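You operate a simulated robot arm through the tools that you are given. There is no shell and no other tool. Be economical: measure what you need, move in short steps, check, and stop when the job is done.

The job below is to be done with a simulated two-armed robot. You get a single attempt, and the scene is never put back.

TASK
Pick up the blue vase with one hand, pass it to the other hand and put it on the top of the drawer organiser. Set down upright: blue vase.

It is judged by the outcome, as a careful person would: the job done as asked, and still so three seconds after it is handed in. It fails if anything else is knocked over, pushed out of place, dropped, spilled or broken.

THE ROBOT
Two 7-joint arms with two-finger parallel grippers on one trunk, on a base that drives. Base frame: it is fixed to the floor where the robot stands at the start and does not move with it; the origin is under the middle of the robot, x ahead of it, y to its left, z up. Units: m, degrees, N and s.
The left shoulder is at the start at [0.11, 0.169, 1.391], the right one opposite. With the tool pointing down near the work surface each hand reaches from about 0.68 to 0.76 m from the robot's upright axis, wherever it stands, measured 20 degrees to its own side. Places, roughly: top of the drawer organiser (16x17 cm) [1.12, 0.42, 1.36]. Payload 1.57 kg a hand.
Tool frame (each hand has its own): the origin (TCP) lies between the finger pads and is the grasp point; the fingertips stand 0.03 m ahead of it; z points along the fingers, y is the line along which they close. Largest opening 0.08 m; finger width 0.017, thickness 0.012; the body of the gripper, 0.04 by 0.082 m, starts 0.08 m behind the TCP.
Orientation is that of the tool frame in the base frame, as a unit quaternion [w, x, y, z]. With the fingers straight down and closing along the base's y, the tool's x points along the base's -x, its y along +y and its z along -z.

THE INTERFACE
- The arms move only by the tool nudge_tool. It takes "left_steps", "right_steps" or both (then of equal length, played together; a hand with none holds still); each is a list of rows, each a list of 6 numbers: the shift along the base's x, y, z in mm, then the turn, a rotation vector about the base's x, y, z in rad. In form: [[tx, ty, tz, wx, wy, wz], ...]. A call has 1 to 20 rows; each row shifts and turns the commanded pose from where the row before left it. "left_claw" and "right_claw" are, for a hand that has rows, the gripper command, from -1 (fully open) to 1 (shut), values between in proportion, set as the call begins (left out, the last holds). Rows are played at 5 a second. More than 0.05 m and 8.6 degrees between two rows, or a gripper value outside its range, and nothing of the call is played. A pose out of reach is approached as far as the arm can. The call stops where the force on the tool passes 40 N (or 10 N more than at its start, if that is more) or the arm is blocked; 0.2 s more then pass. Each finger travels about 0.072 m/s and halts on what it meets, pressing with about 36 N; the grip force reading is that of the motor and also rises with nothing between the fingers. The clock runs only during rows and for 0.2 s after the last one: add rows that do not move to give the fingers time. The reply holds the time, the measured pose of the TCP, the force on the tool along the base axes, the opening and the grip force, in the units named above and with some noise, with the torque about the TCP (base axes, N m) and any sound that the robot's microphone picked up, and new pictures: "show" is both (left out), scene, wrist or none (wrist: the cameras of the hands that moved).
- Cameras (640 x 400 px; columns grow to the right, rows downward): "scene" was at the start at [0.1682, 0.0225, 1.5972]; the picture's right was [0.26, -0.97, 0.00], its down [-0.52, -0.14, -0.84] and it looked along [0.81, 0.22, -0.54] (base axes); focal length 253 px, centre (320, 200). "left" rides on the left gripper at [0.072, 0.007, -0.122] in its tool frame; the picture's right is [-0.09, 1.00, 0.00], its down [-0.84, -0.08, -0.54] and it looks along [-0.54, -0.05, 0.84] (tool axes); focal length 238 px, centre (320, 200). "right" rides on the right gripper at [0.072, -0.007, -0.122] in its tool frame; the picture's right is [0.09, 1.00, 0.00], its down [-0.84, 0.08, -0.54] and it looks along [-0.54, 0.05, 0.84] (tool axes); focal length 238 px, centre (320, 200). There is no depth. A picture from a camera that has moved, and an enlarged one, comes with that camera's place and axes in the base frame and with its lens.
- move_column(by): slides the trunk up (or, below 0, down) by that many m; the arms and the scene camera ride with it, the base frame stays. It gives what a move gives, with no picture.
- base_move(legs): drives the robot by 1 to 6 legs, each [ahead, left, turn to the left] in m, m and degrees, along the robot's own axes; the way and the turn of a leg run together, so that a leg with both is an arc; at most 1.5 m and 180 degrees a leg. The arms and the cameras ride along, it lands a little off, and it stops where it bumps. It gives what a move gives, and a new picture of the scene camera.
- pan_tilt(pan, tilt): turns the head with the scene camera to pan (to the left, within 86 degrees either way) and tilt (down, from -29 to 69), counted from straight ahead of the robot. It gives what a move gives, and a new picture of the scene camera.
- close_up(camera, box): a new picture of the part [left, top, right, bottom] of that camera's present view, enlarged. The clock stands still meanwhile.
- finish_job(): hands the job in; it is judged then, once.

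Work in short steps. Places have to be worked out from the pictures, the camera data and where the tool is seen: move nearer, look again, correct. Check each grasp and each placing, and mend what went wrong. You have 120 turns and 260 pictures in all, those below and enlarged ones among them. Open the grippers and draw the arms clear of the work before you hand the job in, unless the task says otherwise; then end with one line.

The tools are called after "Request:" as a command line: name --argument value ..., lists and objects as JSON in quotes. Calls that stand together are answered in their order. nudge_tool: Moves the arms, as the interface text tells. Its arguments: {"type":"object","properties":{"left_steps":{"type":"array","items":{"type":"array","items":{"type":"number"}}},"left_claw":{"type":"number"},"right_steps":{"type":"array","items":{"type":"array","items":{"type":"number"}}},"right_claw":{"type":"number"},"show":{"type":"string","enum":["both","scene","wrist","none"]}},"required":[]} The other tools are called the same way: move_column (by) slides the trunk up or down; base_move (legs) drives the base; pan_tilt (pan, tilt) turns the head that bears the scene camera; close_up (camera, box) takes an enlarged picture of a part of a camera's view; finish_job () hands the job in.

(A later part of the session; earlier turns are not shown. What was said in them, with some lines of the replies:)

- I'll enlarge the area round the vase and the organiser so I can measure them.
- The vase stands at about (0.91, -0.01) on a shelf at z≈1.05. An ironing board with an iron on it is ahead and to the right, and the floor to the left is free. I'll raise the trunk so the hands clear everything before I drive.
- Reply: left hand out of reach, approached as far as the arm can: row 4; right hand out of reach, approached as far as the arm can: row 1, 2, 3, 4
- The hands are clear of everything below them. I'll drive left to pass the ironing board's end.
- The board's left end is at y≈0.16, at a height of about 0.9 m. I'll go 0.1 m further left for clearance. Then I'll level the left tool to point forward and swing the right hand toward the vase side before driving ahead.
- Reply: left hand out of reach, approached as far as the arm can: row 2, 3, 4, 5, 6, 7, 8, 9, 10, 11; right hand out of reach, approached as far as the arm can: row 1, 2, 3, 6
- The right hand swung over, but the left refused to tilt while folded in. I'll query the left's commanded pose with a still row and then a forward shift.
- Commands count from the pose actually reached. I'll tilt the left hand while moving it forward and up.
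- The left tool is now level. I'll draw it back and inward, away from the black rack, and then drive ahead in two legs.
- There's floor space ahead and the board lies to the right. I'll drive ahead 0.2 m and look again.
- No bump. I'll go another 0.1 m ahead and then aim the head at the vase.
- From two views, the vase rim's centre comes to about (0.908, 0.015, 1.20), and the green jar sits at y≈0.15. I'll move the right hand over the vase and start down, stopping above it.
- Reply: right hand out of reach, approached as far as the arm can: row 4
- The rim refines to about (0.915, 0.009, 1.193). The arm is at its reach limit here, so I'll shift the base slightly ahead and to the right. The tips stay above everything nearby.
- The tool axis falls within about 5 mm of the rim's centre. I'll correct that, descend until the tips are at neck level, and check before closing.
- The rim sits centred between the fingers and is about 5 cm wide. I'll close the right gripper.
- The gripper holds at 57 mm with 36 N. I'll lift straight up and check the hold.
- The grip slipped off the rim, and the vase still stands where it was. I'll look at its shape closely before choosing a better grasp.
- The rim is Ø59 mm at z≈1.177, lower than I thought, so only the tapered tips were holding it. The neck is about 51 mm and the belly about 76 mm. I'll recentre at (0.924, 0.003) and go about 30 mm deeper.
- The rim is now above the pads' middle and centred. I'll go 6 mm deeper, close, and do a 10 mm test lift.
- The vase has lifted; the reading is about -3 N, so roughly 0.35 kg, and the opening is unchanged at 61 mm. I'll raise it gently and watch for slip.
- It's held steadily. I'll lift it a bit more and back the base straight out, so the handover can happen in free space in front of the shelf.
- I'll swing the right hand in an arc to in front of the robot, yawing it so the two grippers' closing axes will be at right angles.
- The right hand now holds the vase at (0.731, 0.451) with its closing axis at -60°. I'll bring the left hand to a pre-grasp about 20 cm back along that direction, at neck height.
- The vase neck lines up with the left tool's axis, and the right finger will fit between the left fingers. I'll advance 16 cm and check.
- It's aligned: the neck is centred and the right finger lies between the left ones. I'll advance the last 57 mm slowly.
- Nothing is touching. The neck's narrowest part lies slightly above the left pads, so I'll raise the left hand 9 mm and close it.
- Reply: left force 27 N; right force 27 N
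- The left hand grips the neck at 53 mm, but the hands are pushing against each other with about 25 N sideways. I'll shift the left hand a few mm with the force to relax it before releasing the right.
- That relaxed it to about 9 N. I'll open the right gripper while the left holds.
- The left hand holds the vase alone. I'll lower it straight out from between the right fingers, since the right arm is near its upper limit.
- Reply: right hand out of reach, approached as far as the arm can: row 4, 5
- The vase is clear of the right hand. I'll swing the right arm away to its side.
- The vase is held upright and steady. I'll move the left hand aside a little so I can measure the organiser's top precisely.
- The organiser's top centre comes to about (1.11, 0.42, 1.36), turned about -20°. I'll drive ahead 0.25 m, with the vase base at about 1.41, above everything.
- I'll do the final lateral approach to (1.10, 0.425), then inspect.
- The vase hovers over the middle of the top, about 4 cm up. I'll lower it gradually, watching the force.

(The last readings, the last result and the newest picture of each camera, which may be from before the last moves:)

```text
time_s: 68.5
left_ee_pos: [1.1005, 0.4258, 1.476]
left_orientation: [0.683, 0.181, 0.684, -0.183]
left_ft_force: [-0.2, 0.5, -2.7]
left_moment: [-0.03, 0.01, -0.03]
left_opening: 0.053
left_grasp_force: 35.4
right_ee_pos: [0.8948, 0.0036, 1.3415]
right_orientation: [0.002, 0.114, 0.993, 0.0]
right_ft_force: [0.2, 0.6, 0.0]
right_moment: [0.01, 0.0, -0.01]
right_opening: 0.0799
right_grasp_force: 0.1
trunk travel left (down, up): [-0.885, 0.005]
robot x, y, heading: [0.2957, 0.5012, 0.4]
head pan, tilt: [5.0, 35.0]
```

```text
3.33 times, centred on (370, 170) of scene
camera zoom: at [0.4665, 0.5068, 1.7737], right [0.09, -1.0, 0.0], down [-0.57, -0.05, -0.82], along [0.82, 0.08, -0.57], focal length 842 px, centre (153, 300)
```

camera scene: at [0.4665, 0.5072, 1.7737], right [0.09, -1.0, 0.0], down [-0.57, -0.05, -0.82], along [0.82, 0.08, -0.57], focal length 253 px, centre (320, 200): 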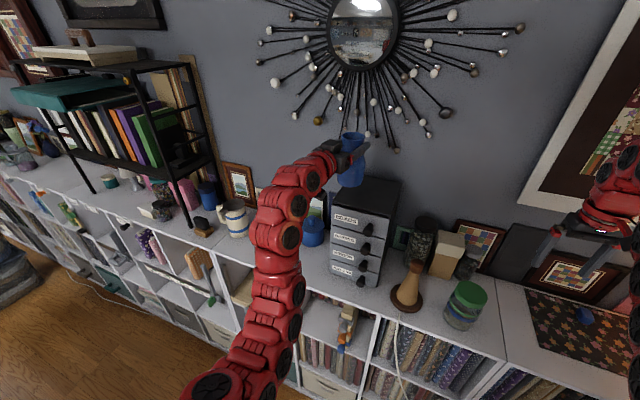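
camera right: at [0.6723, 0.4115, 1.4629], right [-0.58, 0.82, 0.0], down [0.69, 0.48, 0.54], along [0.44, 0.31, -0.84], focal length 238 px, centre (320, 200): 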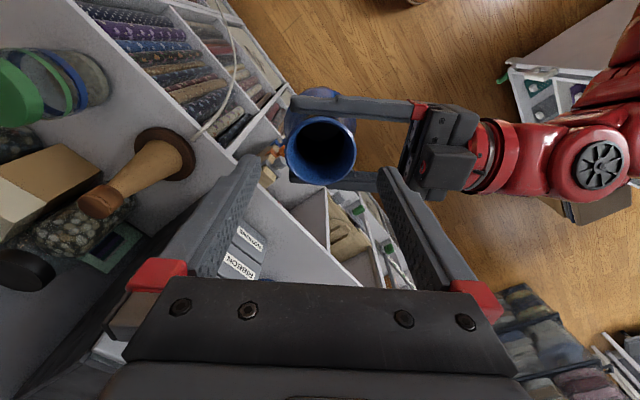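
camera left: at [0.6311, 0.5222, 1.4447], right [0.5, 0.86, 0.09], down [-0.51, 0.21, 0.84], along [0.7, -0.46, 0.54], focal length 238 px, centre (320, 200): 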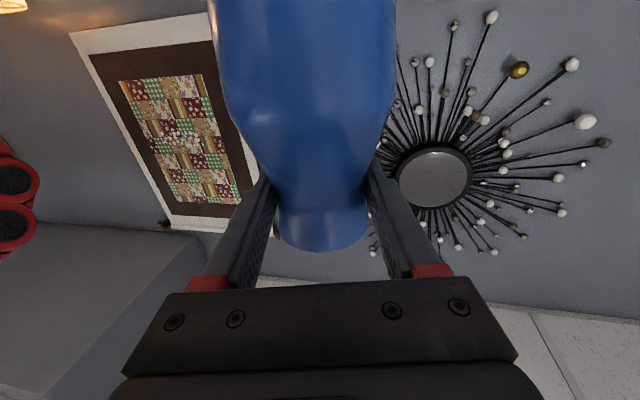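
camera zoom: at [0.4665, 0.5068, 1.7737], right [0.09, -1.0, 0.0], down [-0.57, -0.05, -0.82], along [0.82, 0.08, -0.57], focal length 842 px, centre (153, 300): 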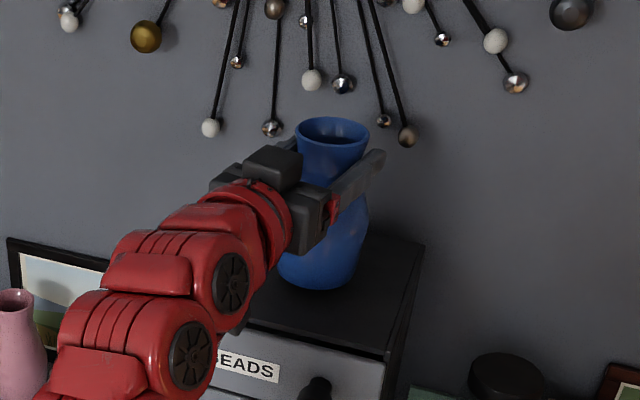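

Request:
nudge_tool --left_steps '[[0, 0, -3, 0, 0, 0], [0, 0, -3, 0, 0, 0], [0, 0, -2, 0, 0, 0], [0, 0, 0, 0, 0, 0]]' --show "none"

```text
time_s: 69.5
left_ee_pos: [1.0995, 0.4253, 1.4696]
left_orientation: [0.683, 0.182, 0.683, -0.184]
left_ft_force: [0.5, -0.6, -2.5]
left_moment: [-0.01, 0.03, -0.02]
left_opening: 0.0529
left_grasp_force: 36.1
right_ee_pos: [0.8939, 0.0033, 1.34]
right_orientation: [0.001, 0.114, 0.993, -0.001]
right_ft_force: [-0.3, -0.1, 0.2]
right_moment: [0.01, -0.01, 0.02]
right_opening: 0.08
right_grasp_force: 0.1
trunk travel left (down, up): [-0.885, 0.005]
robot x, y, heading: [0.2986, 0.5013, 0.6]
head pan, tilt: [5.0, 35.0]
```

There's no contact yet at z=1.470. I'll keep going in 2 mm steps.

Request:
nudge_tool --left_steps '[[0, 0, -2, 0, 0, 0], [0, 0, -2, 0, 0, 0], [0, 0, 0, 0, 0, 0]]' --show "none"

Request:
nudge_tool --left_steps '[[0, 0, -2, 0, 0, 0], [0, 0, -1, 0, 0, 0], [0, 0, 0, 0, 0, 0]]' --show "none"

Request:
close_up --camera "scene" --box '[300, 110, 440, 230]'

```text
time_s: 70.3
left_ee_pos: [1.1003, 0.4258, 1.4649]
left_orientation: [0.683, 0.182, 0.683, -0.184]
left_ft_force: [0.0, 1.0, -3.2]
left_moment: [0.01, -0.02, 0.0]
left_opening: 0.0532
left_grasp_force: 35.7
right_ee_pos: [0.8942, 0.0031, 1.34]
right_orientation: [0.0, 0.114, 0.994, 0.0]
right_ft_force: [0.0, 0.6, 0.0]
right_moment: [0.0, -0.02, 0.04]
right_opening: 0.08
right_grasp_force: 0.1
trunk travel left (down, up): [-0.885, 0.005]
robot x, y, heading: [0.2961, 0.5017, 0.6]
head pan, tilt: [5.0, 35.0]
```

```text
time_s: 71.2
left_ee_pos: [1.0994, 0.4255, 1.4642]
left_orientation: [0.685, 0.18, 0.682, -0.184]
left_ft_force: [5.5, -1.9, 12.8]
left_moment: [0.05, -0.23, -0.05]
left_opening: 0.0528
left_grasp_force: 35.5
right_ee_pos: [0.8939, 0.0025, 1.3404]
right_orientation: [0.002, 0.114, 0.994, 0.001]
right_ft_force: [1.2, -0.6, -0.8]
right_moment: [0.04, 0.01, 0.02]
right_opening: 0.0801
right_grasp_force: 0.1
trunk travel left (down, up): [-0.885, 0.005]
robot x, y, heading: [0.2941, 0.4968, 0.3]
head pan, tilt: [5.0, 35.0]
```

```text
3.33 times, centred on (370, 170) of scene
camera zoom: at [0.4653, 0.5063, 1.774], right [0.09, -1.0, 0.0], down [-0.57, -0.05, -0.82], along [0.82, 0.08, -0.57], focal length 842 px, centre (153, 300)
```

zoom: 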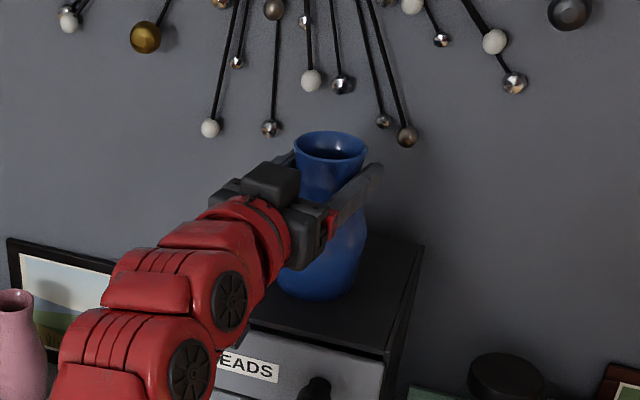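

Contact: +12.8 N at z=1.464. I'll ease up 1 mm and open the left gripper.

Request:
nudge_tool --left_steps '[[0, 0, 1, 0, 0, 0], [0, 0, 0, 0, 0, 0]]' --show "none"

Request:
nudge_tool --left_steps '[[0, 0, 0, 0, 0, 0], [0, 0, 0, 0, 0, 0], [0, 0, 0, 0, 0, 0], [0, 0, 0, 0, 0, 0]]' --left_claw -1 --show "wrist"

Request:
close_up --camera "scene" --box '[300, 110, 440, 230]'

```text
time_s: 71.8
left_ee_pos: [1.0988, 0.4254, 1.4649]
left_orientation: [0.683, 0.182, 0.683, -0.184]
left_ft_force: [5.3, -3.0, 11.7]
left_moment: [0.04, -0.32, -0.01]
left_opening: 0.053
left_grasp_force: 35.5
right_ee_pos: [0.893, 0.0033, 1.3404]
right_orientation: [0.003, 0.115, 0.993, 0.001]
right_ft_force: [0.3, 0.4, 1.0]
right_moment: [0.03, -0.01, 0.01]
right_opening: 0.0802
right_grasp_force: 0.2
trunk travel left (down, up): [-0.885, 0.005]
robot x, y, heading: [0.2954, 0.5004, 0.5]
head pan, tilt: [5.0, 35.0]
```

```text
time_s: 72.8
left_ee_pos: [1.1, 0.4269, 1.463]
left_orientation: [0.683, 0.181, 0.683, -0.185]
left_ft_force: [0.6, -0.1, 0.4]
left_moment: [0.01, -0.01, 0.01]
left_opening: 0.08
left_grasp_force: 0.1
right_ee_pos: [0.8943, 0.0025, 1.3406]
right_orientation: [0.0, 0.114, 0.994, -0.001]
right_ft_force: [-0.3, 0.2, -0.7]
right_moment: [0.01, 0.0, -0.03]
right_opening: 0.0798
right_grasp_force: 0.1
trunk travel left (down, up): [-0.885, 0.005]
robot x, y, heading: [0.2944, 0.5001, 0.3]
head pan, tilt: [5.0, 35.0]
camera left: at [0.9977, 0.492, 1.3902], right [0.5, 0.86, 0.09], down [-0.51, 0.21, 0.84], along [0.7, -0.46, 0.54], focal length 238 px, centre (320, 200)
```

left: 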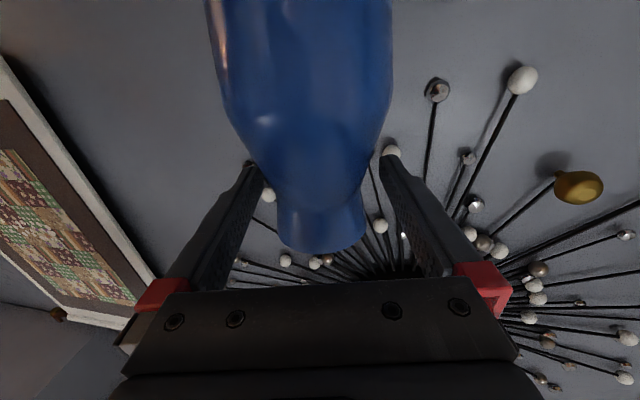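

```text
3.33 times, centred on (370, 170) of scene
camera zoom: at [0.466, 0.5069, 1.7738], right [0.09, -1.0, 0.0], down [-0.57, -0.05, -0.82], along [0.82, 0.08, -0.57], focal length 842 px, centre (153, 300)
```

zoom: 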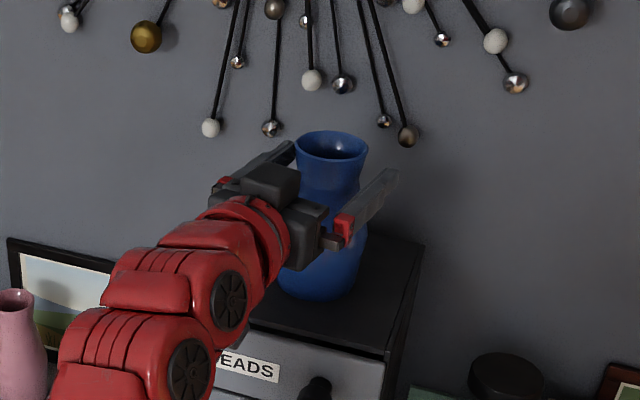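

The vase stands free. I'll recentre by 2 mm, rise slightly, and draw back along the finger direction.

Request:
nudge_tool --left_steps '[[-1, -2, 4, 0, 0, 0], [-7, 4, 0, 0, 0, 0], [-7, 4, 0, 0, 0, 0], [-9, 5, 0, 0, 0, 0], [-13, 7.5, 0, 0, 0, 0], [-17, 10, 0, 0, 0, 0], [-17, 10, 0, 0, 0, 0], [-17, 10, 0, 0, 0, 0], [-17, 10, 0, 0, 0, 0], [-17, 10, 0, 0, 0, 0]]' --show "scene"

Request:
close_up --camera "scene" --box '[300, 110, 440, 230]'

```text
time_s: 75.0
left_ee_pos: [0.9783, 0.4922, 1.4642]
left_orientation: [0.683, 0.181, 0.683, -0.184]
left_ft_force: [0.3, -0.5, 0.3]
left_moment: [0.0, -0.01, 0.01]
left_opening: 0.08
left_grasp_force: 0.0
right_ee_pos: [0.8944, 0.0026, 1.3415]
right_orientation: [0.0, 0.114, 0.994, 0.0]
right_ft_force: [-0.9, 0.1, 0.7]
right_moment: [0.0, 0.01, 0.02]
right_opening: 0.0799
right_grasp_force: 0.0
trunk travel left (down, up): [-0.885, 0.005]
robot x, y, heading: [0.2961, 0.4988, 0.6]
head pan, tilt: [5.0, 35.0]
camera scene: at [0.4652, 0.5071, 1.7739], right [0.09, -1.0, 0.0], down [-0.57, -0.05, -0.82], along [0.82, 0.08, -0.57], focal length 253 px, centre (320, 200)
```

scene: 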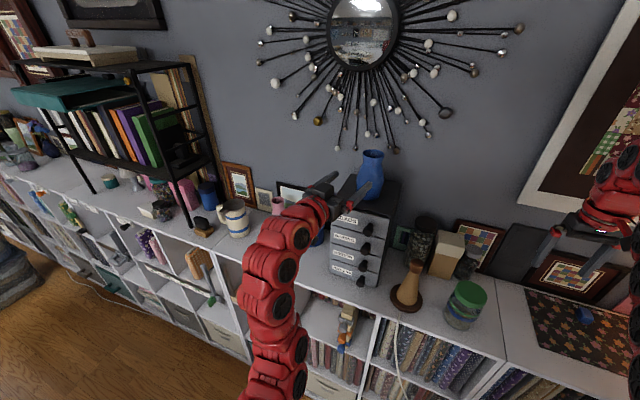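

```text
3.33 times, centred on (370, 170) of scene
camera zoom: at [0.4652, 0.5071, 1.7739], right [0.09, -1.0, 0.0], down [-0.57, -0.05, -0.82], along [0.82, 0.08, -0.57], focal length 842 px, centre (153, 300)
```

zoom: 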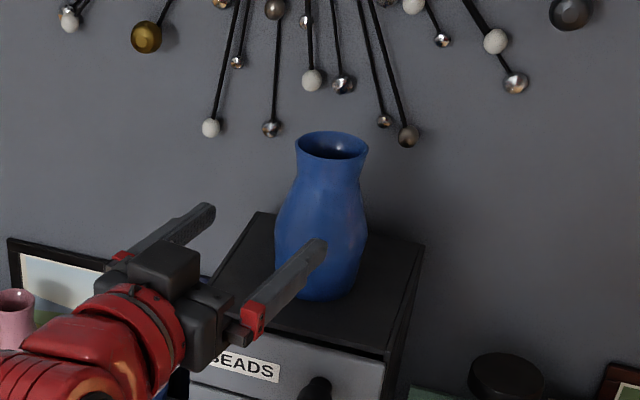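

The vase stands upright in the middle of the organiser's top. I'll draw the left arm further clear, raise it slightly and back the base away.

Request:
nudge_tool --left_steps '[[-20, 15, 5, 0, 0, 0], [-20, 15, 5, 0, 0, 0], [-20, 15, 5, 0, 0, 0], [-20, 15, 5, 0, 0, 0]]' --show "none"

Request:
base_move --legs '[[-0.22, 0, 0]]'

Request:
close_up --camera "scene" --box '[280, 130, 440, 250]'

```text
time_s: 76.0
left_ee_pos: [0.9252, 0.5337, 1.4763]
left_orientation: [0.683, 0.18, 0.684, -0.183]
left_ft_force: [0.3, -0.1, -0.2]
left_moment: [-0.01, -0.02, -0.02]
left_opening: 0.08
left_grasp_force: 0.1
left hand out of reach, approached as far as the arm can: row 3, 4
right_ee_pos: [0.8938, 0.0034, 1.3397]
right_orientation: [0.001, 0.114, 0.993, 0.0]
right_ft_force: [0.6, -0.6, -0.7]
right_moment: [0.0, -0.02, -0.05]
right_opening: 0.08
right_grasp_force: 0.1
trunk travel left (down, up): [-0.885, 0.005]
robot x, y, heading: [0.2968, 0.4968, 0.6]
head pan, tilt: [5.0, 35.0]
```

```text
time_s: 77.7
left_ee_pos: [0.7065, 0.5339, 1.4774]
left_orientation: [0.683, 0.18, 0.684, -0.183]
left_ft_force: [-0.1, -0.2, -0.2]
left_moment: [0.01, 0.01, -0.03]
left_opening: 0.0799
left_grasp_force: 0.0
right_ee_pos: [0.6759, 0.0038, 1.3393]
right_orientation: [0.0, 0.111, 0.994, 0.0]
right_ft_force: [-0.9, 0.0, 0.3]
right_moment: [0.02, 0.01, -0.04]
right_opening: 0.0799
right_grasp_force: 0.0
trunk travel left (down, up): [-0.885, 0.005]
robot x, y, heading: [0.0774, 0.4943, 0.5]
head pan, tilt: [5.0, 35.0]
camera scene: at [0.2465, 0.5055, 1.7735], right [0.1, -1.0, 0.0], down [-0.57, -0.06, -0.82], along [0.81, 0.08, -0.57], focal length 253 px, centre (320, 200)
```

scene: 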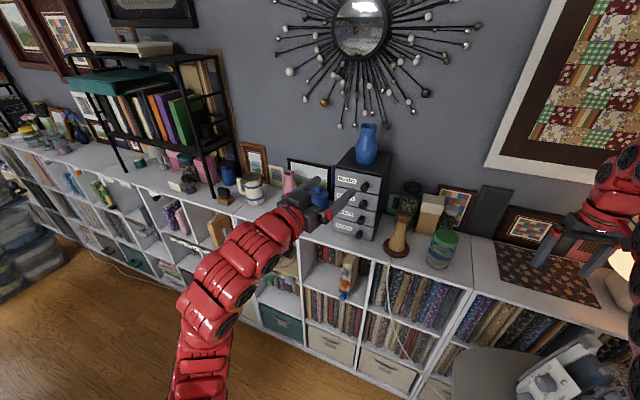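

```text
3.33 times, centred on (360, 190) of scene
camera zoom: at [0.2465, 0.5055, 1.7735], right [0.1, -1.0, 0.0], down [-0.57, -0.06, -0.82], along [0.81, 0.08, -0.57], focal length 842 px, centre (187, 233)
```

zoom: 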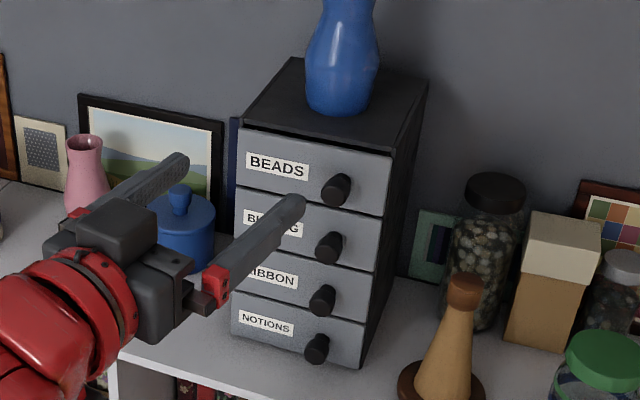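

The vase is upright on the organiser, both grippers are open and clear, and nothing else has moved. I'm handing the job in.

Request:
finish_job

```text
The job is handed in.
```

I picked up the blue vase with the right hand, passed it to the left, and set it upright on top of the drawer organiser. The first grip slipped off the rim without moving the vase, and the second held. Nothing else was disturbed.
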